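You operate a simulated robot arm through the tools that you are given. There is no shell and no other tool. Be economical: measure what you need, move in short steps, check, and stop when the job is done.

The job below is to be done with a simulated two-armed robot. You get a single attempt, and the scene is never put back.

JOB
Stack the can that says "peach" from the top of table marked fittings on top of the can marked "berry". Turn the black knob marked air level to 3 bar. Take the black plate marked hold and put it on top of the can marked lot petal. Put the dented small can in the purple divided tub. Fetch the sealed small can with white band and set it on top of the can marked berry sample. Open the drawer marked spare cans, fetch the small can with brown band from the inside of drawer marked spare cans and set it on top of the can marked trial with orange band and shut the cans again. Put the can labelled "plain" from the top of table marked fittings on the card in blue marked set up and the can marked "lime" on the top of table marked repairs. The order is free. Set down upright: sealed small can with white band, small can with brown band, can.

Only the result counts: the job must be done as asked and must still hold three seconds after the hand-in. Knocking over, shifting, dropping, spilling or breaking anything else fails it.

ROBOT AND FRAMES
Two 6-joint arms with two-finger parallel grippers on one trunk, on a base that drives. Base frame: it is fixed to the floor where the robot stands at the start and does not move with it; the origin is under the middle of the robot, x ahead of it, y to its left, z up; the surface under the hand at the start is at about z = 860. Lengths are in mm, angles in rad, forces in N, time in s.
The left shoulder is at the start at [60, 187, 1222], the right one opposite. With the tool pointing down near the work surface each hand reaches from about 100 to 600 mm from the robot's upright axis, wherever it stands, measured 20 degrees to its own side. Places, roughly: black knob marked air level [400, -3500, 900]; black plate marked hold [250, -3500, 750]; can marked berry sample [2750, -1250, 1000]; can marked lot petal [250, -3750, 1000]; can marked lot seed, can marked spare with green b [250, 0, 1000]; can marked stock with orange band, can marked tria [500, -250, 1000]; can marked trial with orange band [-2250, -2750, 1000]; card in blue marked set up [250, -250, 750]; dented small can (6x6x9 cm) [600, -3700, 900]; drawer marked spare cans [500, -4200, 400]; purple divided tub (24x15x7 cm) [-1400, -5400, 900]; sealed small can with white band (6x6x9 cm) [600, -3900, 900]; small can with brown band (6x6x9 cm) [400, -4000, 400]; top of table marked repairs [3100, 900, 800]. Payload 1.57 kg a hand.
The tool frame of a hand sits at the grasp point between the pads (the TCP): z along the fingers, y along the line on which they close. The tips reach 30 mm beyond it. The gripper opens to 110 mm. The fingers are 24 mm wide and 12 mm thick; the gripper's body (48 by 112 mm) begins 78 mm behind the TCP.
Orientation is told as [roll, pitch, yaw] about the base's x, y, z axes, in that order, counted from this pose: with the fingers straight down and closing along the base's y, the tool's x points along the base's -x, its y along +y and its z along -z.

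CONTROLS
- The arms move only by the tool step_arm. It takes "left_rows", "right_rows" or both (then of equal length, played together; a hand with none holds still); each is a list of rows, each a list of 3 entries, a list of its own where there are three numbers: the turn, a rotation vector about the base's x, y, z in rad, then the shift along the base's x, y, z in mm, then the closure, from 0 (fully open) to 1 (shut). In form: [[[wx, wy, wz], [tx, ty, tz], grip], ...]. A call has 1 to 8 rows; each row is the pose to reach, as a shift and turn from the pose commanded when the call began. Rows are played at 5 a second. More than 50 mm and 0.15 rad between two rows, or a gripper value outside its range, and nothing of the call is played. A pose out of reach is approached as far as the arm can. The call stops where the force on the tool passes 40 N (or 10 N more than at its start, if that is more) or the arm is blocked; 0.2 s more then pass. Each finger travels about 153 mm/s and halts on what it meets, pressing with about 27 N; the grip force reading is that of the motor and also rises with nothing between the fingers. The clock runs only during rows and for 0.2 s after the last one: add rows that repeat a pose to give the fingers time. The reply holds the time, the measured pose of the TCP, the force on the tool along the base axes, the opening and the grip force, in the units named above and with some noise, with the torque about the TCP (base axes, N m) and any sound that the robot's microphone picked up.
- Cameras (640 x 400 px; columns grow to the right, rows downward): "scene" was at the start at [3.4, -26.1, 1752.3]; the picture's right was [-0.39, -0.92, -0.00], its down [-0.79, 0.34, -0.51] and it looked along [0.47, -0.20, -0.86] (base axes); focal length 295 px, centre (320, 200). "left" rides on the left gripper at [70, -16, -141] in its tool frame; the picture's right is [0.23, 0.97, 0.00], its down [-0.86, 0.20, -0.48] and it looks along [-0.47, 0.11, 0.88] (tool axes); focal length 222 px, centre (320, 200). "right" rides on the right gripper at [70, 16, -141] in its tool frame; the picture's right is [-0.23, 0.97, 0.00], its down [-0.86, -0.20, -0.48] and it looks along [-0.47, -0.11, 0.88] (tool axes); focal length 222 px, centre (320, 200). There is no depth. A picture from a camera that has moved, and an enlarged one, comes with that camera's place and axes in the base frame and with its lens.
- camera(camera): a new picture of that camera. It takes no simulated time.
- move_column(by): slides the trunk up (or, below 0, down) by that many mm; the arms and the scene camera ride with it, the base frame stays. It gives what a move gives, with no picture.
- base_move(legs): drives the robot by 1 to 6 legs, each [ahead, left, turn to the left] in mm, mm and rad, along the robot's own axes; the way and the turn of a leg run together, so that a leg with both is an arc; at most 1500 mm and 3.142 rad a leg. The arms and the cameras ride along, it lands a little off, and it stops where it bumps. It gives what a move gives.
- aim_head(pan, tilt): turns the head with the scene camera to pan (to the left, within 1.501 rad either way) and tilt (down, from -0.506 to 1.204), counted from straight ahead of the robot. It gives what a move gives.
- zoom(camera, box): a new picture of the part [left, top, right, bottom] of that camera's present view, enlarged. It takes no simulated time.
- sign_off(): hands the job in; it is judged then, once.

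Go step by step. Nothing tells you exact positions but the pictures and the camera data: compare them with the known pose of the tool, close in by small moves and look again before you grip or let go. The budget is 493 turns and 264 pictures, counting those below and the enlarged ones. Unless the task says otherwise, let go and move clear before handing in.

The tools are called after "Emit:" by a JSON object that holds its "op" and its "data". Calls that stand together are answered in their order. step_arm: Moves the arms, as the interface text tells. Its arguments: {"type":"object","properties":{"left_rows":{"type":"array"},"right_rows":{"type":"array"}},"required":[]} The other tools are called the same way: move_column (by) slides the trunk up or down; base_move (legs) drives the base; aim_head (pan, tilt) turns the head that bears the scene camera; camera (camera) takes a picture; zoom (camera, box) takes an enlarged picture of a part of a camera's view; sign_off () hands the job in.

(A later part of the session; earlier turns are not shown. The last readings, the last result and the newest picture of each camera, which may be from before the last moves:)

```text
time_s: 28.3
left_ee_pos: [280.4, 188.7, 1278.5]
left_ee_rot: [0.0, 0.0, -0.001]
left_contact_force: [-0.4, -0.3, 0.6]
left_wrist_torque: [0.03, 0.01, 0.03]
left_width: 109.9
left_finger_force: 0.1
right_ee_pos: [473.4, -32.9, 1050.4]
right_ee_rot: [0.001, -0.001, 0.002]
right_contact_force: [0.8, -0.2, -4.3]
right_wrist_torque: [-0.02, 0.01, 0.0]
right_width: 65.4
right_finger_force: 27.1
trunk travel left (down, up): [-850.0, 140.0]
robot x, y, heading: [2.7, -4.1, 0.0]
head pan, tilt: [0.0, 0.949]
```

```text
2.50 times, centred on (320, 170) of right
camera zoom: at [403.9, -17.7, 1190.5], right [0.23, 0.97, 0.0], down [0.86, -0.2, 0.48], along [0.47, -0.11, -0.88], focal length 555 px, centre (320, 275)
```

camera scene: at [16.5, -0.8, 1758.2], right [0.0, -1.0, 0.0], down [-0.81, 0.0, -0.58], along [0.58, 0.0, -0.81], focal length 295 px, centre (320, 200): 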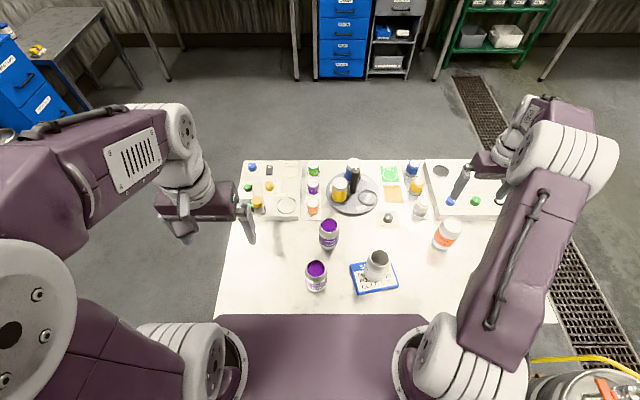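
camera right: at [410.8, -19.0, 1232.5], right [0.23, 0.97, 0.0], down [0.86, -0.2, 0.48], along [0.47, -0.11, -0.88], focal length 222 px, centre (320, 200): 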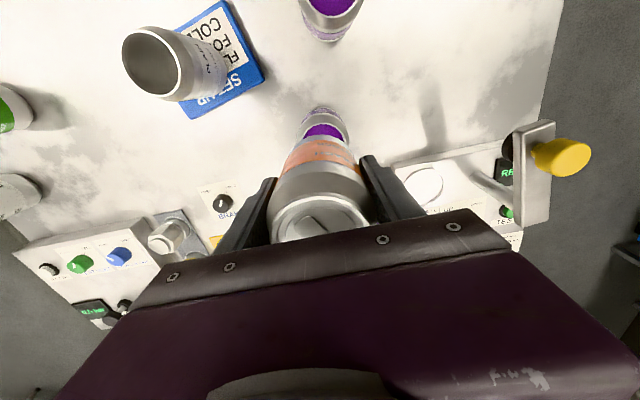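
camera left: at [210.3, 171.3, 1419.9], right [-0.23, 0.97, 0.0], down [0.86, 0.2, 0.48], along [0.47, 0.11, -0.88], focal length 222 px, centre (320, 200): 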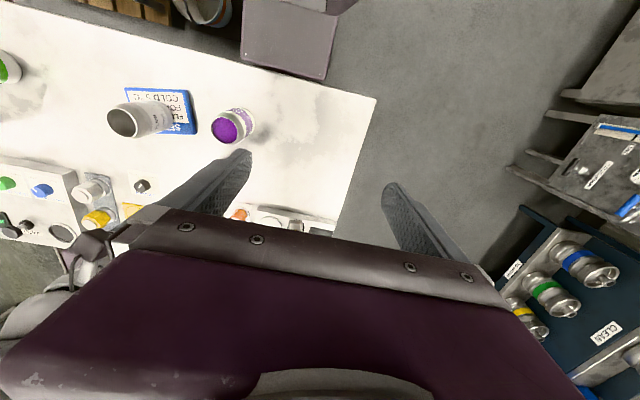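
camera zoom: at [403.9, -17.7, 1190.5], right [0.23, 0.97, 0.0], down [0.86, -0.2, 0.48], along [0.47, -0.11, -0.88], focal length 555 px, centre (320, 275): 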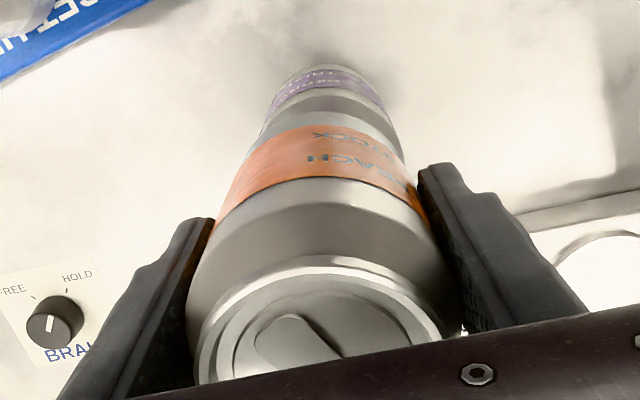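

Alignment is within ~2 mm; correct by [+1,+2] and lower until contact.

Emit:
{"op": "step_arm", "data": {"right_rows": [[[0, 0, 0], [1, 2, -3], 0.8], [[0, 0, 0], [1, 2, -6], 0.8], [[0, 0, 0], [1, 2, -9], 0.8], [[0, 0, 0], [1, 2, -11], 0.8], [[0, 0, 0], [1, 2, -13], 0.8], [[0, 0, 0], [1, 2, -15], 0.8]]}}

```text
time_s: 29.7
left_ee_pos: [277.9, 189.0, 1280.4]
left_ee_rot: [0.0, -0.001, 0.001]
left_contact_force: [-0.6, -0.6, 0.4]
left_wrist_torque: [-0.02, 0.03, 0.0]
left_width: 109.9
left_finger_force: 0.0
right_ee_pos: [472.7, -29.3, 1035.8]
right_ee_rot: [0.0, -0.005, 0.001]
right_contact_force: [-1.0, -0.3, 21.3]
right_wrist_torque: [-0.14, -0.14, -0.23]
right_width: 64.9
right_finger_force: 26.7
trunk travel left (down, up): [-850.0, 140.0]
robot x, y, heading: [-0.5, 4.4, -0.0]
head pan, tilt: [0.0, 0.949]
```

Emit:
{"op": "zoom", "data": {"camera": "scene", "box": [310, 190, 350, 250]}}

Emit:
{"op": "zoom", "data": {"camera": "right", "box": [270, 100, 370, 180]}}

```text
6.67 times, centred on (330, 220) of scene
camera zoom: at [10.7, 0.6, 1758.3], right [0.0, -1.0, 0.0], down [-0.81, 0.0, -0.58], along [0.58, 0.0, -0.81], focal length 1968 px, centre (253, 67)
```

zoom: 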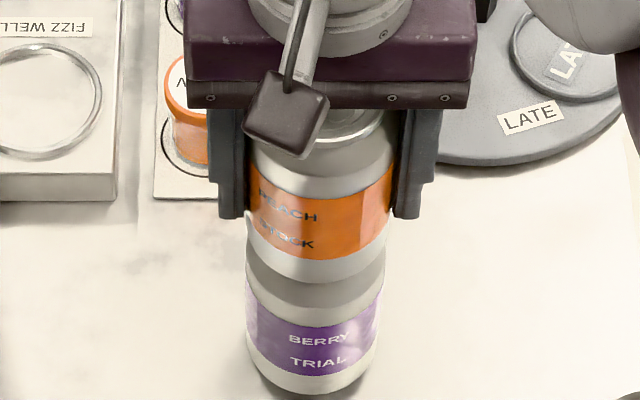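

```text
5.00 times, centred on (320, 140) of right
camera zoom: at [403.2, -14.9, 1176.9], right [0.23, 0.97, 0.0], down [0.85, -0.2, 0.48], along [0.47, -0.11, -0.88], focal length 1111 px, centre (320, 500)
```

zoom: 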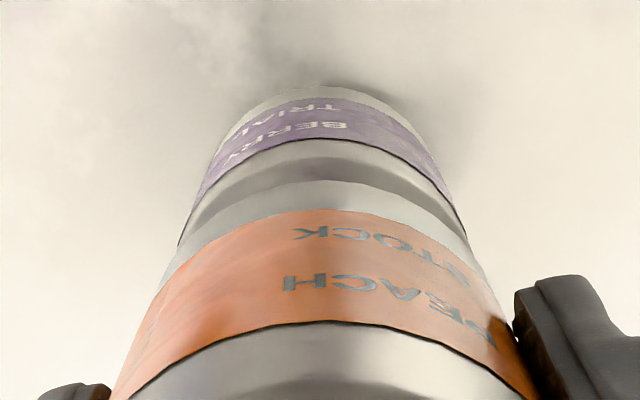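

Well aligned. Release gently.

Emit:
{"op": "step_arm", "data": {"right_rows": [[[0, 0, 0], [0, 0, 2], 0.7], [[0, 0, 0], [0, 0, 2], 0.4], [[0, 0, 0], [0, 0, 2], 0.1], [[0, 0, 0], [0, 0, 2], 0], [[0, 0, 0], [0, 0, 30], 0], [[0, 0, 0], [0, 0, 75], 0], [[0, 0, 0], [0, 0, 120], 0], [[0, 0, 0], [0, 0, 150], 0]]}}

Emit:
{"op": "step_arm", "data": {"right_rows": [[[0, 0, 0], [-15, -45, 0], 0], [[0, 0, 0], [-30, -90, 0], 0], [[0, 0, 0], [-45, -135, 0], 0], [[0, 0, 0], [-60, -180, 0], 0], [[0, 0, 0], [-75, -225, 0], 0], [[0, 0, 0], [-90, -270, 0], 0], [[0, 0, 0], [-105, -315, 0], 0], [[0, 0, 0], [-120, -360, 0], 0]]}}

Emit:
{"op": "step_arm", "data": {"right_rows": [[[0, 0, 0], [-5, -35, -20], 0], [[0, 0, 0], [-10, -70, -40], 0], [[0, 0, 0], [-15, -105, -60], 0]]}}

Emit:
{"op": "camera", "data": {"camera": "right"}}

Emit:
{"op": "camera", "data": {"camera": "scene"}}

```text
time_s: 31.5
left_ee_pos: [279.4, 189.7, 1278.6]
left_ee_rot: [-0.001, 0.0, -0.001]
left_contact_force: [-0.1, -1.0, -0.2]
left_wrist_torque: [-0.03, 0.01, 0.03]
left_width: 110.2
left_finger_force: 0.0
right_ee_pos: [474.9, -29.0, 1184.0]
right_ee_rot: [0.0, 0.0, -0.001]
right_contact_force: [-1.0, 0.2, 0.7]
right_wrist_torque: [0.0, 0.02, 0.0]
right_width: 110.0
right_finger_force: 0.1
trunk travel left (down, up): [-850.0, 140.0]
robot x, y, heading: [2.8, 4.9, -0.003]
head pan, tilt: [0.0, 0.949]
```

```text
time_s: 33.3
left_ee_pos: [278.8, 186.5, 1280.1]
left_ee_rot: [0.001, -0.001, 0.001]
left_contact_force: [0.3, 0.0, 0.5]
left_wrist_torque: [0.04, -0.01, -0.01]
left_width: 110.3
left_finger_force: 0.1
right_ee_pos: [352.1, -390.5, 1182.9]
right_ee_rot: [0.0, 0.001, 0.002]
right_contact_force: [0.8, 0.2, 0.7]
right_wrist_torque: [0.0, 0.0, 0.04]
right_width: 109.9
right_finger_force: 0.0
trunk travel left (down, up): [-850.0, 140.0]
robot x, y, heading: [0.9, 0.1, -0.001]
head pan, tilt: [0.0, 0.949]
```

```text
time_s: 34.1
left_ee_pos: [279.6, 187.7, 1279.2]
left_ee_rot: [0.001, 0.0, 0.001]
left_contact_force: [-0.9, 0.3, -0.8]
left_wrist_torque: [0.02, 0.02, 0.0]
left_width: 110.2
left_finger_force: 0.0
right_ee_pos: [338.3, -497.1, 1122.4]
right_ee_rot: [0.0, 0.001, 0.0]
right_contact_force: [0.5, -0.8, -0.3]
right_wrist_torque: [0.02, 0.01, 0.02]
right_width: 110.2
right_finger_force: 0.1
trunk travel left (down, up): [-850.0, 140.0]
robot x, y, heading: [0.6, -1.9, 0.005]
head pan, tilt: [0.0, 0.949]
```

```text
222 pictures are left
camera right: at [268.1, -482.3, 1264.1], right [0.23, 0.97, 0.0], down [0.86, -0.2, 0.48], along [0.47, -0.11, -0.88], focal length 222 px, centre (320, 200)
```

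right: 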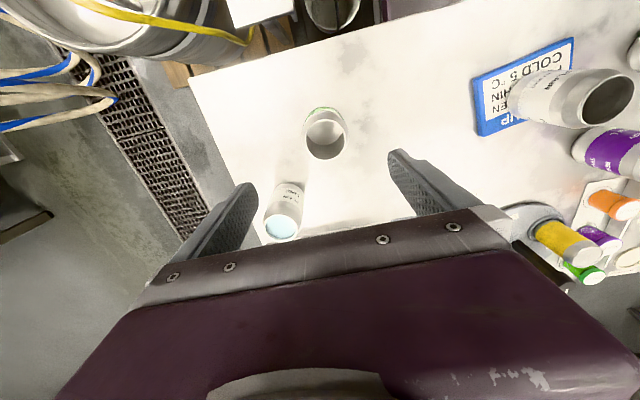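

```text
221 pictures are left
camera scene: at [13.9, -1.1, 1758.2], right [0.0, -1.0, 0.0], down [-0.81, 0.0, -0.58], along [0.58, 0.0, -0.81], focal length 295 px, centre (320, 200)
```

scene: 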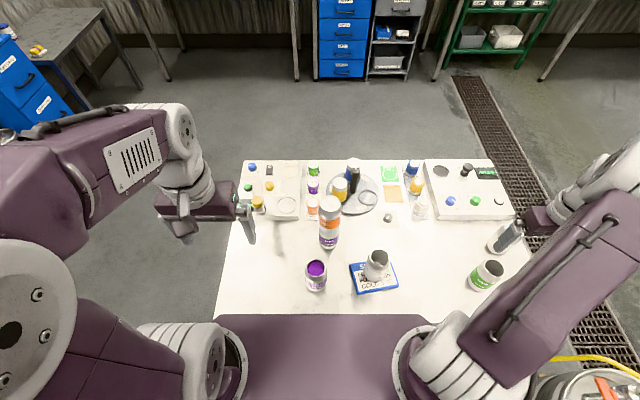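

The peach stack stands. Now grip the lime spare can (~[335,-493]).

Emit:
{"op": "step_arm", "data": {"right_rows": [[[0, 0, 0], [-3, 4, -45], 0], [[0, 0, 0], [-3, 4, -90], 0], [[0, 0, 0], [-3, 4, -135], 0], [[0, 0, 0], [-3, 4, -170], 0], [[0, 0, 0], [-3, 4, -195], 0], [[0, 0, 0], [-3, 4, -195], 0.5], [[0, 0, 0], [-3, 4, -195], 0.8], [[0, 0, 0], [-3, 4, -195], 0.8]]}}

Emit:
{"op": "step_arm", "data": {"right_rows": [[[0, 0, 0], [0, 0, 30], 0.8], [[0, 0, 0], [0, 0, 75], 0.8], [[0, 0, 0], [0, 0, 120], 0.8], [[0, 0, 0], [0, 0, 165], 0.8], [[0, 0, 0], [0, 0, 210], 0.8]]}}

Emit:
{"op": "camera", "data": {"camera": "right"}}

Emit:
{"op": "aim_head", "data": {"pan": 0.9, "tilt": 0.7}}

Emit:
{"op": "camera", "data": {"camera": "scene"}}

```text
time_s: 35.9
left_ee_pos: [279.5, 188.5, 1278.3]
left_ee_rot: [0.0, -0.001, 0.0]
left_contact_force: [0.5, -0.4, 0.0]
left_wrist_torque: [0.0, 0.04, 0.0]
left_width: 109.9
left_finger_force: 0.1
right_ee_pos: [335.7, -491.8, 926.8]
right_ee_rot: [-0.001, 0.001, 0.0]
right_contact_force: [-0.3, -0.2, -0.9]
right_wrist_torque: [0.02, 0.03, 0.01]
right_width: 64.4
right_finger_force: 27.5
trunk travel left (down, up): [-850.0, 140.0]
robot x, y, heading: [-0.2, 1.2, -0.001]
head pan, tilt: [0.0, 0.949]
```

```text
time_s: 37.1
left_ee_pos: [278.9, 189.9, 1279.0]
left_ee_rot: [0.001, -0.001, 0.001]
left_contact_force: [-0.3, 0.5, 1.1]
left_wrist_torque: [0.0, 0.01, 0.01]
left_width: 109.9
left_finger_force: 0.1
right_ee_pos: [333.0, -488.3, 1141.3]
right_ee_rot: [0.0, 0.0, 0.0]
right_contact_force: [0.3, 0.7, -0.1]
right_wrist_torque: [-0.02, -0.01, -0.07]
right_width: 64.4
right_finger_force: 27.3
trunk travel left (down, up): [-850.0, 140.0]
robot x, y, heading: [-0.6, 1.0, -0.004]
head pan, tilt: [0.0, 0.949]
```

```text
220 pictures are left
camera right: at [263.8, -473.3, 1282.7], right [0.23, 0.97, 0.0], down [0.86, -0.2, 0.48], along [0.47, -0.11, -0.88], focal length 222 px, centre (320, 200)
```

right: 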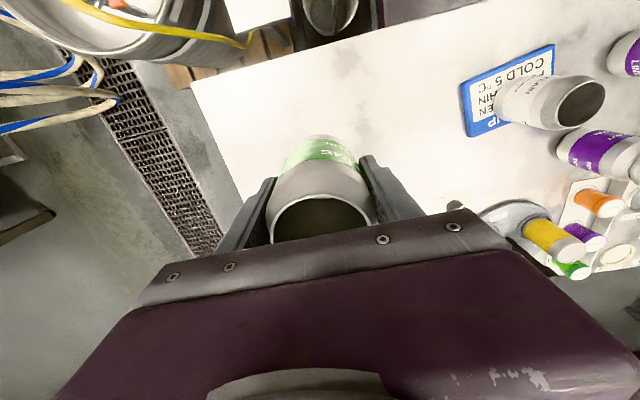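

```text
time_s: 38.3
left_ee_pos: [279.5, 189.8, 1278.2]
left_ee_rot: [0.0, 0.001, 0.0]
left_contact_force: [0.2, -0.5, -0.5]
left_wrist_torque: [-0.03, 0.0, 0.04]
left_width: 110.0
left_finger_force: 0.1
right_ee_pos: [334.8, -487.9, 1141.3]
right_ee_rot: [0.0, -0.001, 0.0]
right_contact_force: [-0.2, -0.2, 0.5]
right_wrist_torque: [0.0, 0.01, -0.03]
right_width: 64.2
right_finger_force: 26.9
trunk travel left (down, up): [-850.0, 140.0]
robot x, y, heading: [-0.3, 1.6, 0.001]
head pan, tilt: [0.901, 0.7]
```

```text
219 pictures are left
camera scene: at [-6.2, 67.0, 1778.0], right [0.78, -0.62, 0.0], down [-0.4, -0.5, -0.76], along [0.48, 0.6, -0.64], focal length 295 px, centre (320, 200)
```

scene: 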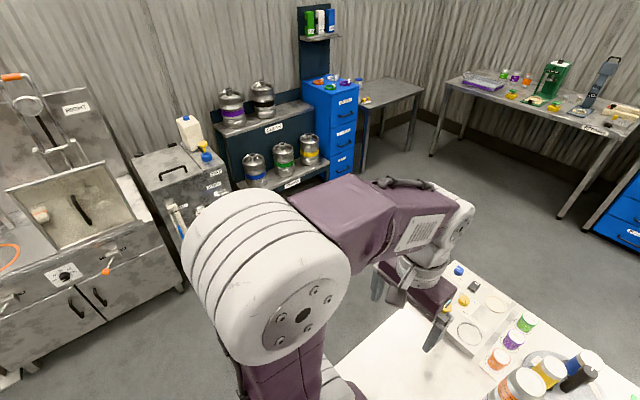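

Lime is in the right hand. The aisle to the left is clear, so I back out and drive around to the REPAIRS table.

Emit:
{"op": "base_move", "data": {"legs": [[-350, 0, 0], [0, 1000, 0], [1500, 0, 0], [850, 0, 0]]}}

Emit:
{"op": "aim_head", "data": {"pan": 0, "tilt": 0.75}}

Emit:
{"op": "camera", "data": {"camera": "scene"}}

```text
time_s: 56.5
left_ee_pos: [2280.2, 1143.3, 1278.6]
left_ee_rot: [-0.001, -0.003, -0.03]
left_contact_force: [-0.5, 0.1, 0.8]
left_wrist_torque: [0.0, -0.01, 0.01]
left_width: 110.1
left_finger_force: 0.0
right_ee_pos: [2315.0, 464.6, 1141.0]
right_ee_rot: [0.0, 0.0, -0.03]
right_contact_force: [-0.6, -0.3, -1.1]
right_wrist_torque: [0.02, 0.03, -0.02]
right_width: 64.3
right_finger_force: 27.0
trunk travel left (down, up): [-850.0, 140.0]
robot x, y, heading: [1995.5, 961.4, -0.032]
head pan, tilt: [0.901, 0.7]
```

```text
time_s: 57.7
left_ee_pos: [2281.0, 1144.1, 1278.6]
left_ee_rot: [0.001, 0.0, -0.033]
left_contact_force: [0.3, -0.5, -0.4]
left_wrist_torque: [-0.01, -0.01, 0.02]
left_width: 109.9
left_finger_force: 0.0
right_ee_pos: [2316.1, 464.5, 1140.4]
right_ee_rot: [0.0, 0.0, -0.032]
right_contact_force: [0.6, 0.6, -1.0]
right_wrist_torque: [-0.02, -0.01, 0.01]
right_width: 64.0
right_finger_force: 27.5
trunk travel left (down, up): [-850.0, 140.0]
robot x, y, heading: [1997.7, 964.0, -0.029]
head pan, tilt: [0.0, 0.75]
```

```text
218 pictures are left
camera scene: at [2019.5, 962.8, 1773.8], right [-0.03, -1.0, 0.0], down [-0.68, 0.02, -0.73], along [0.73, -0.02, -0.68], focal length 295 px, centre (320, 200)
```

scene: 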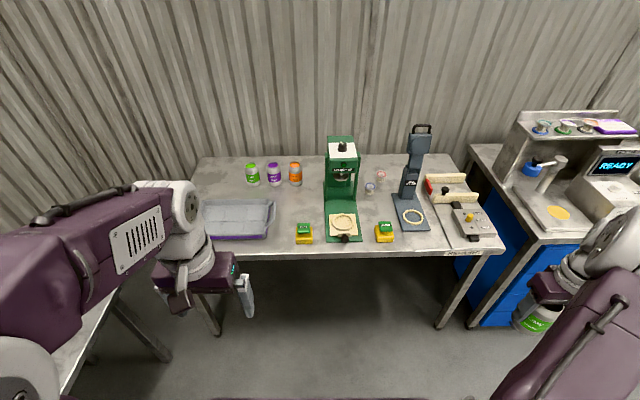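

At REPAIRS; a free spot lies between the tray and the green press at about [3000,1030]. I pull the right hand in and up, then drive closer.

Emit:
{"op": "step_arm", "data": {"right_rows": [[[0, 0, 0], [-15, 25, 20], 0.8], [[0, 0, 0], [-30, 50, 40], 0.8], [[0, 0, 0], [-45, 75, 60], 0.8], [[0, 0, 0], [-60, 100, 80], 0.8], [[0, 0, 0], [-75, 125, 100], 0.8], [[0, 0, 0], [-90, 150, 120], 0.8]]}}

Emit:
{"op": "base_move", "data": {"legs": [[400, 0, 0.03], [0, 150, 0]]}}

Emit:
{"op": "aim_head", "data": {"pan": 0, "tilt": 0.9}}

Emit:
{"op": "camera", "data": {"camera": "scene"}}

```text
time_s: 59.1
left_ee_pos: [2279.0, 1143.3, 1279.3]
left_ee_rot: [-0.003, -0.003, -0.029]
left_contact_force: [-0.8, -0.1, -0.7]
left_wrist_torque: [-0.03, 0.02, 0.01]
left_width: 109.9
left_finger_force: 0.1
right_ee_pos: [2224.8, 614.1, 1261.1]
right_ee_rot: [0.0, 0.0, -0.03]
right_contact_force: [-0.1, 0.9, 0.0]
right_wrist_torque: [-0.02, -0.03, -0.02]
right_width: 64.5
right_finger_force: 26.8
trunk travel left (down, up): [-850.0, 140.0]
robot x, y, heading: [1999.5, 964.3, -0.029]
head pan, tilt: [0.0, 0.75]
```

```text
time_s: 62.6
left_ee_pos: [2686.0, 1292.5, 1278.8]
left_ee_rot: [0.002, 0.0, 0.001]
left_contact_force: [0.2, -0.7, -0.7]
left_wrist_torque: [0.02, 0.01, 0.0]
left_width: 110.0
left_finger_force: 0.0
right_ee_pos: [2648.7, 761.5, 1259.8]
right_ee_rot: [0.001, 0.0, 0.003]
right_contact_force: [0.1, -0.6, -0.2]
right_wrist_torque: [0.02, 0.02, 0.01]
right_width: 64.3
right_finger_force: 26.7
trunk travel left (down, up): [-850.0, 140.0]
robot x, y, heading: [2409.8, 1106.8, -0.002]
head pan, tilt: [0.0, 0.75]
```

```text
time_s: 63.3
left_ee_pos: [2686.8, 1295.1, 1279.2]
left_ee_rot: [0.001, 0.001, 0.001]
left_contact_force: [-0.1, 0.0, 1.3]
left_wrist_torque: [-0.02, 0.01, 0.0]
left_width: 110.0
left_finger_force: 0.1
right_ee_pos: [2647.7, 765.4, 1260.7]
right_ee_rot: [0.001, -0.001, 0.002]
right_contact_force: [0.2, -0.8, -0.7]
right_wrist_torque: [0.0, -0.03, 0.02]
right_width: 64.2
right_finger_force: 27.6
trunk travel left (down, up): [-850.0, 140.0]
robot x, y, heading: [2407.3, 1107.1, -0.001]
head pan, tilt: [0.0, 0.901]
```

```text
217 pictures are left
camera scene: at [2423.5, 1107.2, 1761.9], right [0.0, -1.0, 0.0], down [-0.78, 0.0, -0.62], along [0.62, 0.0, -0.78], focal length 295 px, centre (320, 200)
```

scene: 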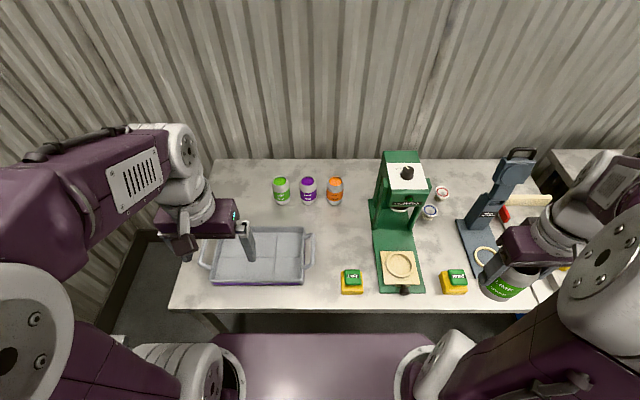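

Target spot ≈[2920,1020]. Move right hand laterally, then forward above it.

Emit:
{"op": "step_arm", "data": {"right_rows": [[[0, 0, 0], [0, 45, 0], 0.8], [[0, 0, 0], [0, 90, 0], 0.8], [[0, 0, 0], [0, 135, 0], 0.8], [[0, 0, 0], [0, 180, 0], 0.8], [[0, 0, 0], [0, 220, 0], 0.8], [[0, 0, 0], [0, 255, 0], 0.8]]}}

Emit:
{"op": "step_arm", "data": {"right_rows": [[[0, 0, 0], [40, 0, -20], 0.8], [[0, 0, 0], [80, 0, -40], 0.8], [[0, 0, 0], [120, 0, -60], 0.8], [[0, 0, 0], [160, 0, -80], 0.8], [[0, 0, 0], [200, 0, -100], 0.8], [[0, 0, 0], [240, 0, -120], 0.8], [[0, 0, 0], [272, 0, -140], 0.8]]}}

Emit:
{"op": "camera", "data": {"camera": "right"}}

Emit:
{"op": "camera", "data": {"camera": "scene"}}

```text
time_s: 64.7
left_ee_pos: [2687.3, 1297.4, 1279.2]
left_ee_rot: [0.001, 0.001, 0.0]
left_contact_force: [0.3, 0.6, 0.4]
left_wrist_torque: [-0.01, 0.01, 0.02]
left_width: 109.9
left_finger_force: 0.1
right_ee_pos: [2648.7, 1023.2, 1261.8]
right_ee_rot: [0.0, -0.001, 0.0]
right_contact_force: [0.4, 0.0, 0.2]
right_wrist_torque: [0.04, 0.06, 0.01]
right_width: 64.4
right_finger_force: 27.0
trunk travel left (down, up): [-850.0, 140.0]
robot x, y, heading: [2403.4, 1103.9, -0.001]
head pan, tilt: [0.0, 0.901]
```

```text
time_s: 66.3
left_ee_pos: [2688.4, 1295.7, 1278.4]
left_ee_rot: [0.0, 0.002, 0.0]
left_contact_force: [-0.1, 0.0, 0.7]
left_wrist_torque: [0.0, 0.05, -0.01]
left_width: 110.0
left_finger_force: 0.1
right_ee_pos: [2921.7, 1019.9, 1118.8]
right_ee_rot: [-0.001, 0.001, -0.001]
right_contact_force: [1.0, 0.2, 0.5]
right_wrist_torque: [0.01, 0.02, -0.01]
right_width: 64.2
right_finger_force: 26.6
trunk travel left (down, up): [-850.0, 140.0]
robot x, y, heading: [2407.6, 1106.9, 0.006]
head pan, tilt: [0.0, 0.901]
```

```text
216 pictures are left
camera right: at [2852.5, 1034.8, 1259.8], right [0.23, 0.97, 0.0], down [0.86, -0.2, 0.48], along [0.46, -0.11, -0.88], focal length 222 px, centre (320, 200)
```

right: 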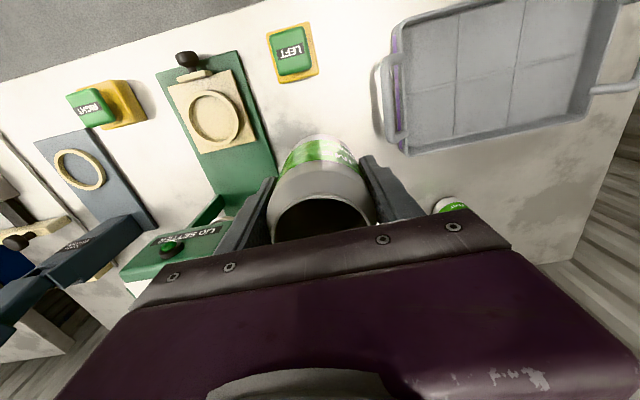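

```text
215 pictures are left
camera scene: at [2425.8, 1107.5, 1761.8], right [0.0, -1.0, 0.0], down [-0.78, 0.0, -0.62], along [0.62, 0.0, -0.78], focal length 295 px, centre (320, 200)
```

scene: 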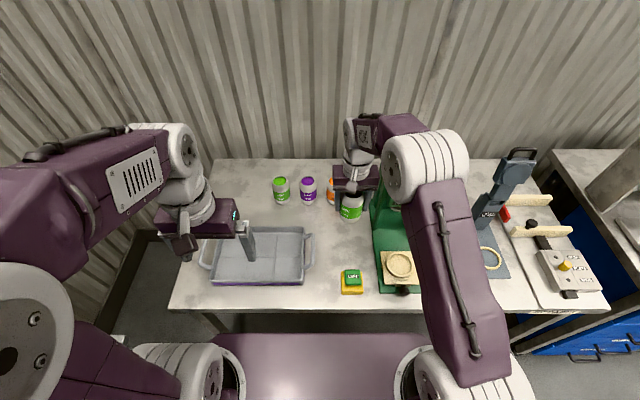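

To keep clear of the press I shift [-9,+20], then descend partly and check.

Emit:
{"op": "step_arm", "data": {"right_rows": [[[0, 0, 0], [-9, 20, 0], 0.8], [[0, 0, 0], [-9, 20, -45], 0.8], [[0, 0, 0], [-9, 20, -90], 0.8], [[0, 0, 0], [-9, 20, -130], 0.8], [[0, 0, 0], [-9, 20, -160], 0.8]]}}

Emit:
{"op": "camera", "data": {"camera": "right"}}

Emit:
{"op": "camera", "data": {"camera": "left"}}

Emit:
{"op": "zoom", "data": {"camera": "scene", "box": [270, 140, 430, 300]}}

```text
time_s: 67.5
left_ee_pos: [2686.9, 1295.9, 1277.0]
left_ee_rot: [-0.001, 0.002, -0.001]
left_contact_force: [-1.0, -0.2, -1.0]
left_wrist_torque: [0.01, 0.02, 0.01]
left_width: 110.1
left_finger_force: 0.0
right_ee_pos: [2912.2, 1040.3, 960.3]
right_ee_rot: [0.0, 0.0, 0.002]
right_contact_force: [0.0, -0.2, 0.2]
right_wrist_torque: [0.01, 0.03, 0.01]
right_width: 64.5
right_finger_force: 27.5
trunk travel left (down, up): [-850.0, 140.0]
robot x, y, heading: [2407.6, 1107.9, 0.003]
head pan, tilt: [0.0, 0.901]
```

```text
214 pictures are left
camera right: at [2841.6, 1054.2, 1100.9], right [0.23, 0.97, 0.0], down [0.86, -0.2, 0.48], along [0.47, -0.11, -0.88], focal length 222 px, centre (320, 200)
```

right: 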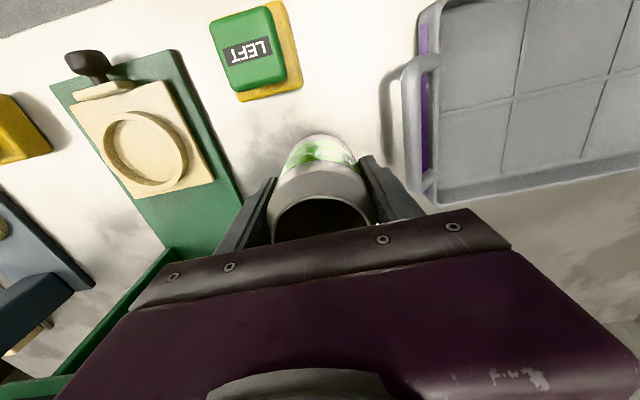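

```text
213 pictures are left
camera left: at [2617.5, 1278.9, 1419.9], right [-0.23, 0.97, 0.0], down [0.86, 0.2, 0.48], along [0.47, 0.11, -0.88], focal length 222 px, centre (320, 200)
```

left: 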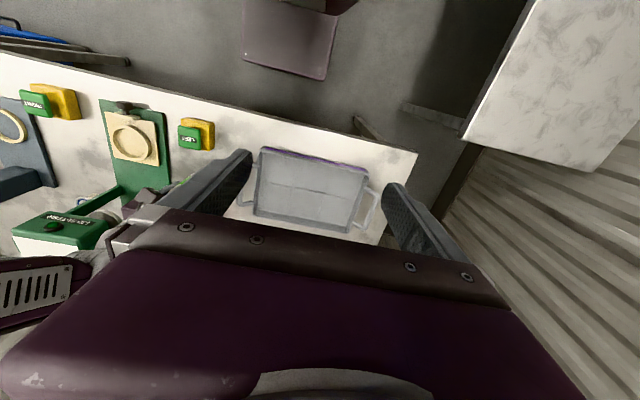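

```text
2.50 times, centred on (350, 220) of scene
camera zoom: at [2424.8, 1107.6, 1761.9], right [0.0, -1.0, 0.0], down [-0.78, 0.0, -0.62], along [0.62, 0.0, -0.78], focal length 738 px, centre (245, 150)
```

zoom: 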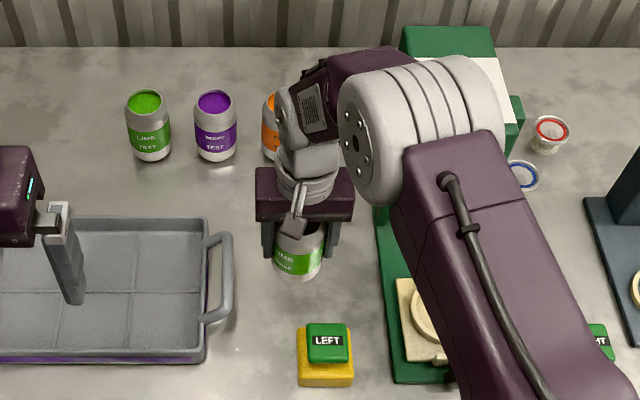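

Clear around. Lower to contact.

Emit:
{"op": "step_arm", "data": {"right_rows": [[[0, 0, 0], [0, 0, -15], 0.8], [[0, 0, 0], [0, 0, -26], 0.8], [[0, 0, 0], [0, 0, -30], 0.8], [[0, 0, 0], [0, 0, -33], 0.8], [[0, 0, 0], [0, 0, -36], 0.8]]}}

```text
time_s: 68.7
left_ee_pos: [2686.3, 1296.5, 1278.7]
left_ee_rot: [-0.001, 0.0, 0.002]
left_contact_force: [0.4, 0.3, -0.3]
left_wrist_torque: [0.0, 0.0, 0.0]
left_width: 110.1
left_finger_force: 0.1
right_ee_pos: [2912.0, 1039.4, 925.2]
right_ee_rot: [0.001, -0.001, 0.0]
right_contact_force: [0.1, 0.6, -0.6]
right_wrist_torque: [-0.03, 0.0, -0.01]
right_width: 64.2
right_finger_force: 26.7
trunk travel left (down, up): [-850.0, 140.0]
robot x, y, heading: [2411.4, 1108.7, 0.005]
head pan, tilt: [0.0, 0.901]
```

Emit:
{"op": "step_arm", "data": {"right_rows": [[[0, 0, 0], [0, 0, -4], 0.8], [[0, 0, 0], [0, 0, -8], 0.8], [[0, 0, 0], [0, 0, -11], 0.8], [[0, 0, 0], [0, 0, -14], 0.8], [[0, 0, 0], [0, 0, -17], 0.8], [[0, 0, 0], [0, 0, -20], 0.8], [[0, 0, 0], [0, 0, -23], 0.8], [[0, 0, 0], [0, 0, -26], 0.8]]}}

```text
time_s: 70.5
left_ee_pos: [2686.6, 1297.3, 1278.8]
left_ee_rot: [0.0, 0.0, -0.001]
left_contact_force: [1.0, -0.4, 0.0]
left_wrist_torque: [-0.05, 0.0, 0.01]
left_width: 109.8
left_finger_force: 0.1
right_ee_pos: [2911.2, 1039.2, 898.1]
right_ee_rot: [0.001, 0.0, -0.001]
right_contact_force: [0.4, 0.5, 0.1]
right_wrist_torque: [-0.03, -0.01, 0.01]
right_width: 64.6
right_finger_force: 27.3
trunk travel left (down, up): [-850.0, 140.0]
robot x, y, heading: [2406.7, 1110.2, 0.001]
head pan, tilt: [0.0, 0.901]
```

Emit:
{"op": "step_arm", "data": {"right_rows": [[[0, 0, 0], [0, 0, -4], 0.8], [[0, 0, 0], [0, 0, -8], 0.8], [[0, 0, 0], [0, 0, -11], 0.8], [[0, 0, 0], [0, 0, -14], 0.8], [[0, 0, 0], [0, 0, -17], 0.8], [[0, 0, 0], [0, 0, -20], 0.8], [[0, 0, 0], [0, 0, -23], 0.8], [[0, 0, 0], [0, 0, -26], 0.8]]}}

Emit:
{"op": "camera", "data": {"camera": "right"}}

```text
time_s: 72.3
left_ee_pos: [2682.2, 1297.1, 1279.7]
left_ee_rot: [-0.001, -0.002, 0.001]
left_contact_force: [0.5, 0.3, 0.7]
left_wrist_torque: [0.0, 0.02, 0.04]
left_width: 110.0
left_finger_force: 0.2
right_ee_pos: [2909.9, 1040.1, 874.0]
right_ee_rot: [0.0, -0.004, 0.0]
right_contact_force: [2.1, -1.3, 19.8]
right_wrist_torque: [-0.26, -0.11, 0.0]
right_width: 64.3
right_finger_force: 27.9
trunk travel left (down, up): [-850.0, 140.0]
robot x, y, heading: [2406.9, 1106.6, 0.004]
head pan, tilt: [0.0, 0.901]
```

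```text
211 pictures are left
camera right: at [2839.9, 1054.3, 1014.8], right [0.23, 0.97, 0.0], down [0.85, -0.2, 0.48], along [0.47, -0.11, -0.88], focal length 222 px, centre (320, 200)
```

right: 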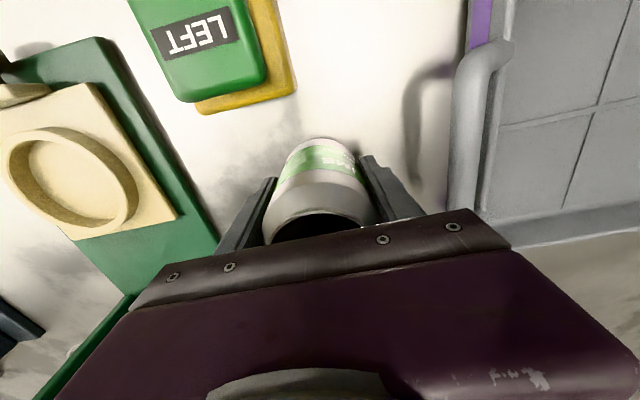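

Can rests on the table (z≈807). Open partially, rise, retract.

Emit:
{"op": "step_arm", "data": {"right_rows": [[[0, 0, 0], [0, 0, 2], 0.4], [[0, 0, 0], [0, 0, 2], 0.25], [[0, 0, 0], [0, 0, 2], 0.25], [[0, 0, 0], [0, 0, 30], 0.25], [[0, 0, 0], [0, 0, 75], 0.25], [[0, 0, 0], [0, 0, 120], 0.25], [[0, 0, 0], [0, 0, 165], 0.25], [[0, 0, 0], [0, 0, 210], 0.25]]}}

Emit:
{"op": "step_arm", "data": {"right_rows": [[[0, 0, 0], [-30, 0, 35], 0], [[0, 0, 0], [-60, 0, 70], 0], [[0, 0, 0], [-100, 0, 100], 0], [[0, 0, 0], [-140, 0, 130], 0], [[0, 0, 0], [-180, 0, 150], 0], [[0, 0, 0], [-220, -30, 150], 0], [[0, 0, 0], [-250, -70, 150], 0], [[0, 0, 0], [-260, -115, 150], 0]]}}

Emit:
{"op": "step_arm", "data": {"right_rows": [[[0, 0, 0], [0, -45, 0], 0], [[0, 0, 0], [0, -90, 0], 0], [[0, 0, 0], [0, -135, 0], 0], [[0, 0, 0], [0, -180, 0], 0]]}}

Emit:
{"op": "camera", "data": {"camera": "scene"}}

```text
time_s: 74.1
left_ee_pos: [2686.1, 1296.8, 1278.1]
left_ee_rot: [-0.001, -0.001, 0.001]
left_contact_force: [-0.7, -0.3, -0.1]
left_wrist_torque: [0.01, -0.01, -0.02]
left_width: 110.2
left_finger_force: 0.0
right_ee_pos: [2911.7, 1039.5, 1084.0]
right_ee_rot: [-0.001, 0.002, 0.0]
right_contact_force: [-0.4, -0.3, -0.1]
right_wrist_torque: [0.0, -0.01, 0.03]
right_width: 82.4
right_finger_force: 0.0
trunk travel left (down, up): [-850.0, 140.0]
robot x, y, heading: [2405.4, 1115.6, -0.002]
head pan, tilt: [0.0, 0.901]
```

```text
time_s: 75.9
left_ee_pos: [2684.8, 1296.8, 1279.4]
left_ee_rot: [-0.001, 0.0, 0.002]
left_contact_force: [-0.1, 0.6, 0.1]
left_wrist_torque: [-0.02, 0.02, -0.02]
left_width: 110.2
left_finger_force: 0.0
right_ee_pos: [2649.4, 925.3, 1231.0]
right_ee_rot: [0.0, 0.0, 0.0]
right_contact_force: [-0.2, 0.1, -0.9]
right_wrist_torque: [0.01, -0.03, 0.0]
right_width: 110.0
right_finger_force: 0.1
trunk travel left (down, up): [-850.0, 140.0]
robot x, y, heading: [2410.0, 1105.7, 0.001]
head pan, tilt: [0.0, 0.901]
```

```text
time_s: 76.9
left_ee_pos: [2685.7, 1295.4, 1277.8]
left_ee_rot: [0.001, 0.002, 0.001]
left_contact_force: [0.6, 0.4, -0.1]
left_wrist_torque: [0.02, -0.01, -0.01]
left_width: 110.2
left_finger_force: 0.1
right_ee_pos: [2652.8, 742.5, 1232.8]
right_ee_rot: [0.002, -0.001, 0.002]
right_contact_force: [0.4, 0.1, -0.2]
right_wrist_torque: [0.06, 0.01, 0.0]
right_width: 110.1
right_finger_force: 0.0
trunk travel left (down, up): [-850.0, 140.0]
robot x, y, heading: [2406.9, 1108.5, 0.002]
head pan, tilt: [0.0, 0.901]
```

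```text
210 pictures are left
camera scene: at [2424.4, 1105.0, 1761.8], right [0.0, -1.0, 0.0], down [-0.78, 0.0, -0.62], along [0.62, 0.0, -0.78], focal length 295 px, centre (320, 200)
```

scene: 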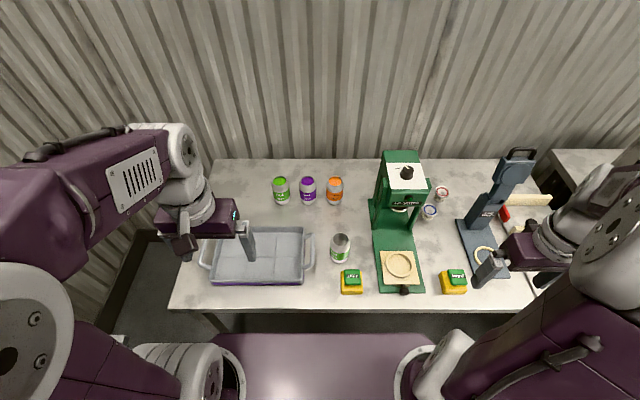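

Lime stands on REPAIRS. Now back off, turn right and drive down the aisle (x≈1700) toward the filling line.

Emit:
{"op": "base_move", "data": {"legs": [[-700, 0, 0], [0, 0, -1.571], [1500, 0, 0], [800, 0, 0]]}}

Emit:
{"op": "aim_head", "data": {"pan": -0.2, "tilt": 0.35}}

Emit:
{"op": "camera", "data": {"camera": "scene"}}

Emit:
{"op": "aim_head", "data": {"pan": -1.1, "tilt": 0.5}}

Emit:
{"op": "camera", "data": {"camera": "scene"}}

```text
time_s: 95.5
left_ee_pos: [1940.5, -1490.5, 1279.6]
left_ee_rot: [-0.001, 0.001, -1.569]
left_contact_force: [0.7, -0.1, 0.4]
left_wrist_torque: [0.0, 0.0, 0.01]
left_width: 109.9
left_finger_force: 0.1
right_ee_pos: [1391.6, -1456.9, 1234.5]
right_ee_rot: [0.001, 0.0, -1.569]
right_contact_force: [-0.2, -0.3, 1.1]
right_wrist_torque: [-0.01, -0.02, 0.0]
right_width: 109.8
right_finger_force: 0.1
trunk travel left (down, up): [-850.0, 140.0]
robot x, y, heading: [1755.0, -1212.1, -1.563]
head pan, tilt: [0.0, 0.901]
```

```text
time_s: 96.5
left_ee_pos: [1942.9, -1490.3, 1277.8]
left_ee_rot: [-0.002, 0.002, -1.57]
left_contact_force: [-0.1, -0.5, 0.4]
left_wrist_torque: [-0.02, 0.01, 0.01]
left_width: 110.0
left_finger_force: 0.0
right_ee_pos: [1392.0, -1457.7, 1233.9]
right_ee_rot: [-0.002, 0.0, -1.569]
right_contact_force: [0.2, -0.2, -0.6]
right_wrist_torque: [0.01, 0.0, 0.06]
right_width: 110.1
right_finger_force: 0.1
trunk travel left (down, up): [-850.0, 140.0]
robot x, y, heading: [1748.5, -1212.4, -1.568]
head pan, tilt: [-0.201, 0.351]
```

```text
209 pictures are left
camera scene: at [1735.4, -1242.9, 1809.3], right [-0.98, 0.2, 0.0], down [0.07, 0.34, -0.94], along [-0.19, -0.92, -0.34], focal length 295 px, centre (320, 200)
```

scene: 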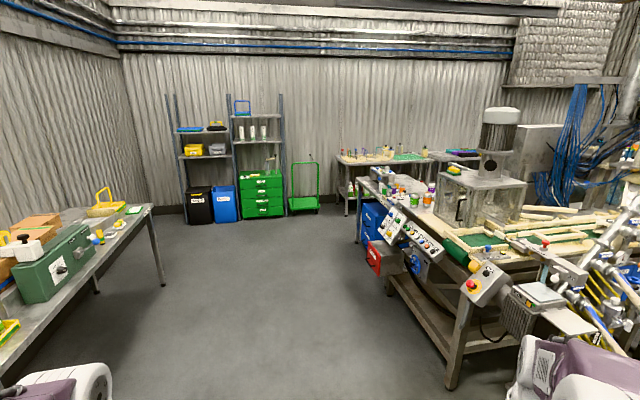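

```text
time_s: 97.7
left_ee_pos: [1942.7, -1490.9, 1278.3]
left_ee_rot: [0.0, 0.0, -1.569]
left_contact_force: [-1.2, -0.1, -0.3]
left_wrist_torque: [0.02, -0.01, -0.02]
left_width: 109.8
left_finger_force: 0.0
right_ee_pos: [1390.4, -1458.5, 1234.4]
right_ee_rot: [0.001, -0.001, -1.569]
right_contact_force: [0.5, -0.8, -0.3]
right_wrist_torque: [0.01, 0.02, -0.02]
right_width: 109.7
right_finger_force: 0.1
trunk travel left (down, up): [-850.0, 140.0]
robot x, y, heading: [1749.6, -1212.4, -1.568]
head pan, tilt: [-1.1, 0.499]
```

```text
208 pictures are left
camera scene: at [1672.8, -1193.1, 1795.7], right [-0.46, 0.89, 0.0], down [0.43, 0.22, -0.88], along [-0.78, -0.4, -0.48], focal length 295 px, centre (320, 200)
```

scene: 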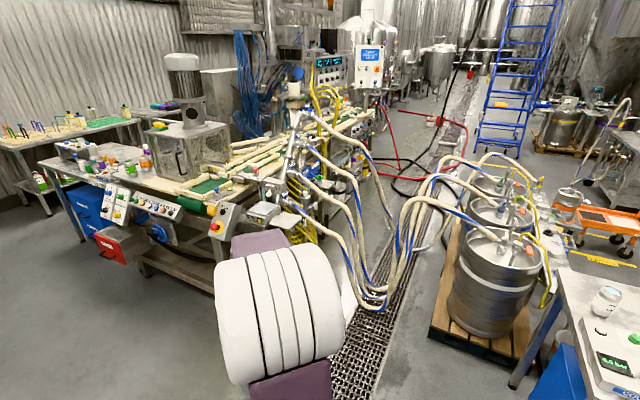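

The bench at the line's end (cans, drawers) matches the listed targets around [250..600,-3500..-4200]. Zoom in.

Emit:
{"op": "aim_head", "data": {"pan": -0.45, "tilt": 0.35}}

Emit:
{"op": "zoom", "data": {"camera": "scene", "box": [220, 130, 420, 280]}}

Emit:
{"op": "zoom", "data": {"camera": "scene", "box": [240, 150, 340, 230]}}

```text
time_s: 98.7
left_ee_pos: [1941.3, -1490.9, 1278.9]
left_ee_rot: [0.0, 0.0, -1.569]
left_contact_force: [-0.3, -0.7, 1.1]
left_wrist_torque: [0.0, -0.03, 0.0]
left_width: 109.8
left_finger_force: 0.1
right_ee_pos: [1390.6, -1458.7, 1233.8]
right_ee_rot: [-0.001, 0.001, -1.57]
right_contact_force: [0.4, 0.4, 0.3]
right_wrist_torque: [0.01, 0.01, -0.01]
right_width: 110.1
right_finger_force: 0.1
trunk travel left (down, up): [-850.0, 140.0]
robot x, y, heading: [1753.3, -1212.6, -1.571]
head pan, tilt: [-0.45, 0.351]
```

```text
2.67 times, centred on (320, 205) of scene
camera zoom: at [1713.2, -1235.3, 1809.4], right [-0.9, 0.43, 0.0], down [0.15, 0.31, -0.94], along [-0.41, -0.85, -0.34], focal length 787 px, centre (320, 187)
```

zoom: 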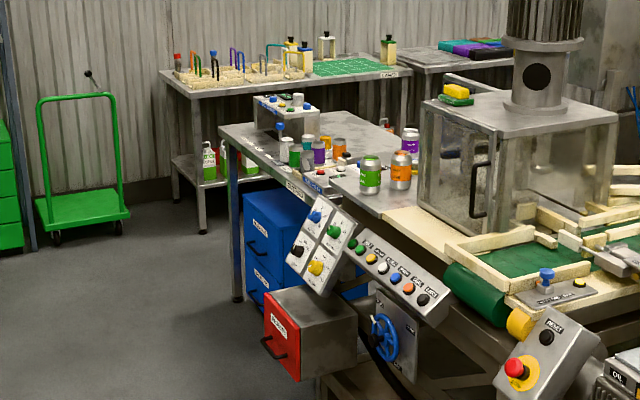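

```text
5.00 times, centred on (290, 190) of scene
camera zoom: at [1713.2, -1235.3, 1809.4], right [-0.9, 0.43, 0.0], down [0.15, 0.31, -0.94], along [-0.41, -0.85, -0.34], focal length 1476 px, centre (470, 250)
```

zoom: 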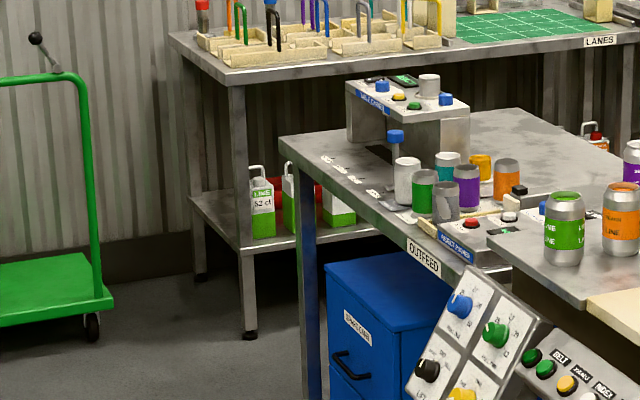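

It is the OUTFEED table with blue/red drawers and knob panels. I drive to face it from +x.

Emit:
{"op": "base_move", "data": {"legs": [[1300, 0, 0], [1300, 0, 0], [0, 0, -1.571], [450, 0, 0]]}}

Emit:
{"op": "aim_head", "data": {"pan": 0, "tilt": 0.7}}

Emit:
{"op": "camera", "data": {"camera": "scene"}}

```text
time_s: 117.6
left_ee_pos: [1023.5, -4006.9, 1279.2]
left_ee_rot: [0.0, -0.003, 3.137]
left_contact_force: [0.8, -0.8, -0.6]
left_wrist_torque: [0.05, 0.02, 0.0]
left_width: 110.2
left_finger_force: 0.1
right_ee_pos: [1060.6, -3457.9, 1233.9]
right_ee_rot: [0.0, -0.002, 3.136]
right_contact_force: [-0.7, 0.3, 0.3]
right_wrist_torque: [0.01, 0.0, 0.01]
right_width: 109.8
right_finger_force: 0.0
trunk travel left (down, up): [-850.0, 140.0]
robot x, y, heading: [1300.4, -3821.4, 3.135]
head pan, tilt: [-0.45, 0.351]
```

```text
time_s: 118.5
left_ee_pos: [1021.3, -4007.7, 1279.6]
left_ee_rot: [0.0, -0.001, 3.136]
left_contact_force: [0.1, 0.3, -0.7]
left_wrist_torque: [-0.02, 0.04, 0.0]
left_width: 110.0
left_finger_force: 0.1
right_ee_pos: [1058.6, -3457.0, 1233.2]
right_ee_rot: [0.0, 0.0, 3.136]
right_contact_force: [0.4, 0.2, -0.2]
right_wrist_torque: [-0.02, -0.03, 0.01]
right_width: 109.7
right_finger_force: 0.0
trunk travel left (down, up): [-850.0, 140.0]
robot x, y, heading: [1302.7, -3826.2, 3.133]
head pan, tilt: [0.0, 0.7]
```

```text
205 pictures are left
camera scene: at [1277.8, -3819.6, 1778.0], right [0.01, 1.0, 0.0], down [0.64, 0.0, -0.77], along [-0.77, 0.0, -0.64], focal length 295 px, centre (320, 200)
```

scene: 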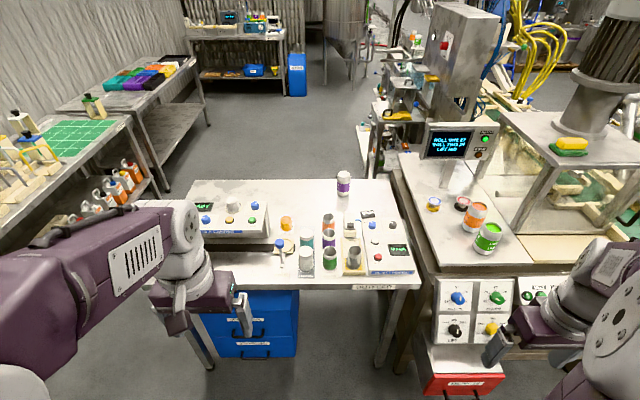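

Emit:
{"op": "zoom", "data": {"camera": "scene", "box": [180, 160, 420, 300]}}

Emit:
{"op": "zoom", "data": {"camera": "scene", "box": [400, 170, 560, 280]}}

Emit:
{"op": "zoom", "data": {"camera": "scene", "box": [420, 260, 580, 400]}}

Emit:
{"op": "zoom", "data": {"camera": "scene", "box": [190, 280, 430, 400]}}

```text
2.67 times, centred on (300, 230) of scene
camera zoom: at [1277.8, -3819.6, 1778.0], right [0.01, 1.0, 0.0], down [0.64, 0.0, -0.77], along [-0.77, 0.0, -0.64], focal length 787 px, centre (373, 120)
```

zoom: 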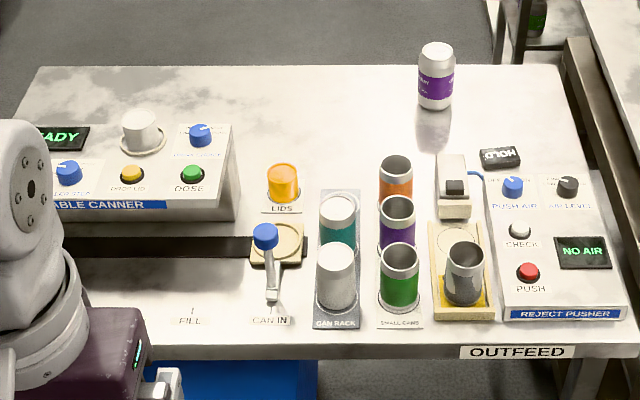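

```text
3.64 times, centred on (480, 225) of scene
camera zoom: at [1277.8, -3819.6, 1778.0], right [0.01, 1.0, 0.0], down [0.64, 0.0, -0.77], along [-0.77, 0.0, -0.64], focal length 1074 px, centre (-262, 109)
```

zoom: 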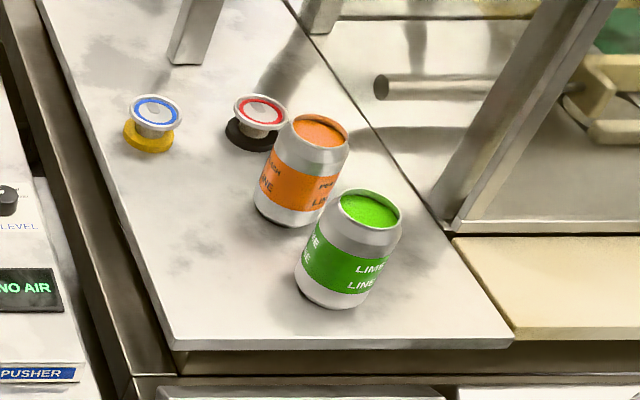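

```text
2.86 times, centred on (500, 330) of scene
camera zoom: at [1277.8, -3819.6, 1778.0], right [0.01, 1.0, 0.0], down [0.64, 0.0, -0.77], along [-0.77, 0.0, -0.64], focal length 844 px, centre (-194, -171)
```

zoom: 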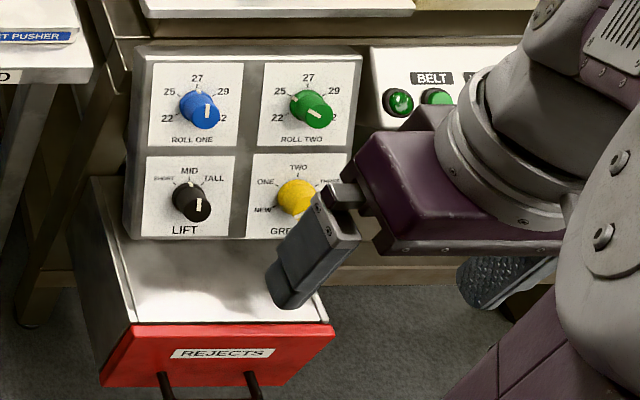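

```text
2.67 times, centred on (310, 340) of scene
camera zoom: at [1277.8, -3819.6, 1778.0], right [0.01, 1.0, 0.0], down [0.64, 0.0, -0.77], along [-0.77, 0.0, -0.64], focal length 787 px, centre (347, -173)
```

zoom: 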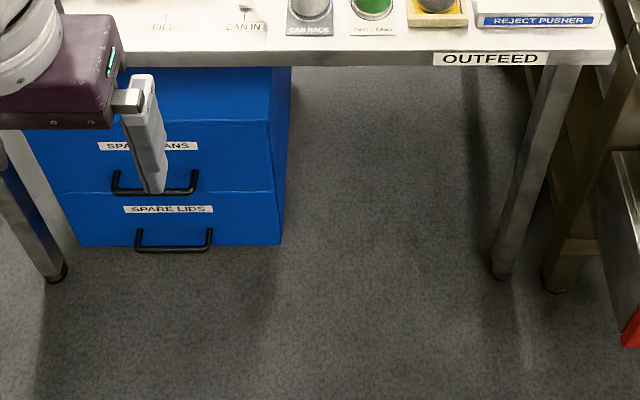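

Identified: AIR LEVEL black knob, HOLD plate, dented can in the pusher gauge, white can in CAN RACK front, lot petal can at the far edge, SPARE CANS drawer (lower left). I bring the right hand inward and approach the table.

Emit:
{"op": "step_arm", "data": {"right_rows": [[[0, 0, 0], [0, -40, 20], 0], [[0, 0, 0], [0, -80, 40], 0], [[0, 0, 0], [0, -120, 60], 0]]}}

Emit:
{"op": "base_move", "data": {"legs": [[250, 0, 0.008], [0, -96, 0]]}}

Emit:
{"op": "aim_head", "data": {"pan": 0, "tilt": 0.9}}

Emit:
{"op": "camera", "data": {"camera": "scene"}}

```text
time_s: 119.3
left_ee_pos: [1023.3, -4008.0, 1278.8]
left_ee_rot: [-0.001, -0.001, 3.136]
left_contact_force: [-0.2, -0.3, 0.4]
left_wrist_torque: [0.0, 0.03, -0.02]
left_width: 110.0
left_finger_force: 0.0
right_ee_pos: [1058.8, -3577.0, 1295.1]
right_ee_rot: [-0.001, -0.001, 3.135]
right_contact_force: [-0.1, 0.3, 0.0]
right_wrist_torque: [-0.01, 0.02, 0.0]
right_width: 110.0
right_finger_force: 0.0
trunk travel left (down, up): [-850.0, 140.0]
robot x, y, heading: [1299.3, -3817.8, 3.139]
head pan, tilt: [0.0, 0.7]
```

```text
time_s: 121.8
left_ee_pos: [770.0, -3918.5, 1277.4]
left_ee_rot: [-0.004, 0.001, -3.137]
left_contact_force: [1.4, -0.3, -0.3]
left_wrist_torque: [0.02, -0.01, -0.02]
left_width: 109.9
left_finger_force: 0.0
right_ee_pos: [801.6, -3489.4, 1295.6]
right_ee_rot: [-0.003, 0.003, -3.138]
right_contact_force: [0.7, 0.3, 0.6]
right_wrist_torque: [0.04, -0.01, -0.01]
right_width: 109.9
right_finger_force: 0.1
trunk travel left (down, up): [-850.0, 140.0]
robot x, y, heading: [1051.5, -3724.8, -3.133]
head pan, tilt: [0.0, 0.7]
```

```text
time_s: 122.6
left_ee_pos: [768.5, -3914.9, 1279.2]
left_ee_rot: [0.003, -0.001, -3.138]
left_contact_force: [0.3, 0.8, 0.7]
left_wrist_torque: [0.01, -0.02, 0.05]
left_width: 109.8
left_finger_force: 0.2
right_ee_pos: [801.5, -3482.7, 1293.9]
right_ee_rot: [0.0, 0.001, -3.139]
right_contact_force: [0.8, -0.5, 0.5]
right_wrist_torque: [-0.04, 0.01, 0.03]
right_width: 109.9
right_finger_force: 0.2
trunk travel left (down, up): [-850.0, 140.0]
robot x, y, heading: [1049.4, -3727.1, -3.139]
head pan, tilt: [0.0, 0.901]
```

```text
200 pictures are left
camera scene: at [1033.5, -3724.1, 1761.9], right [0.0, 1.0, 0.0], down [0.78, 0.0, -0.62], along [-0.62, 0.0, -0.78], focal length 295 px, centre (320, 200)
```

scene: 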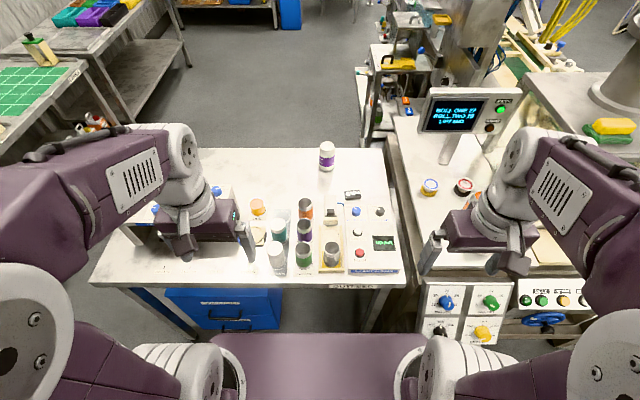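

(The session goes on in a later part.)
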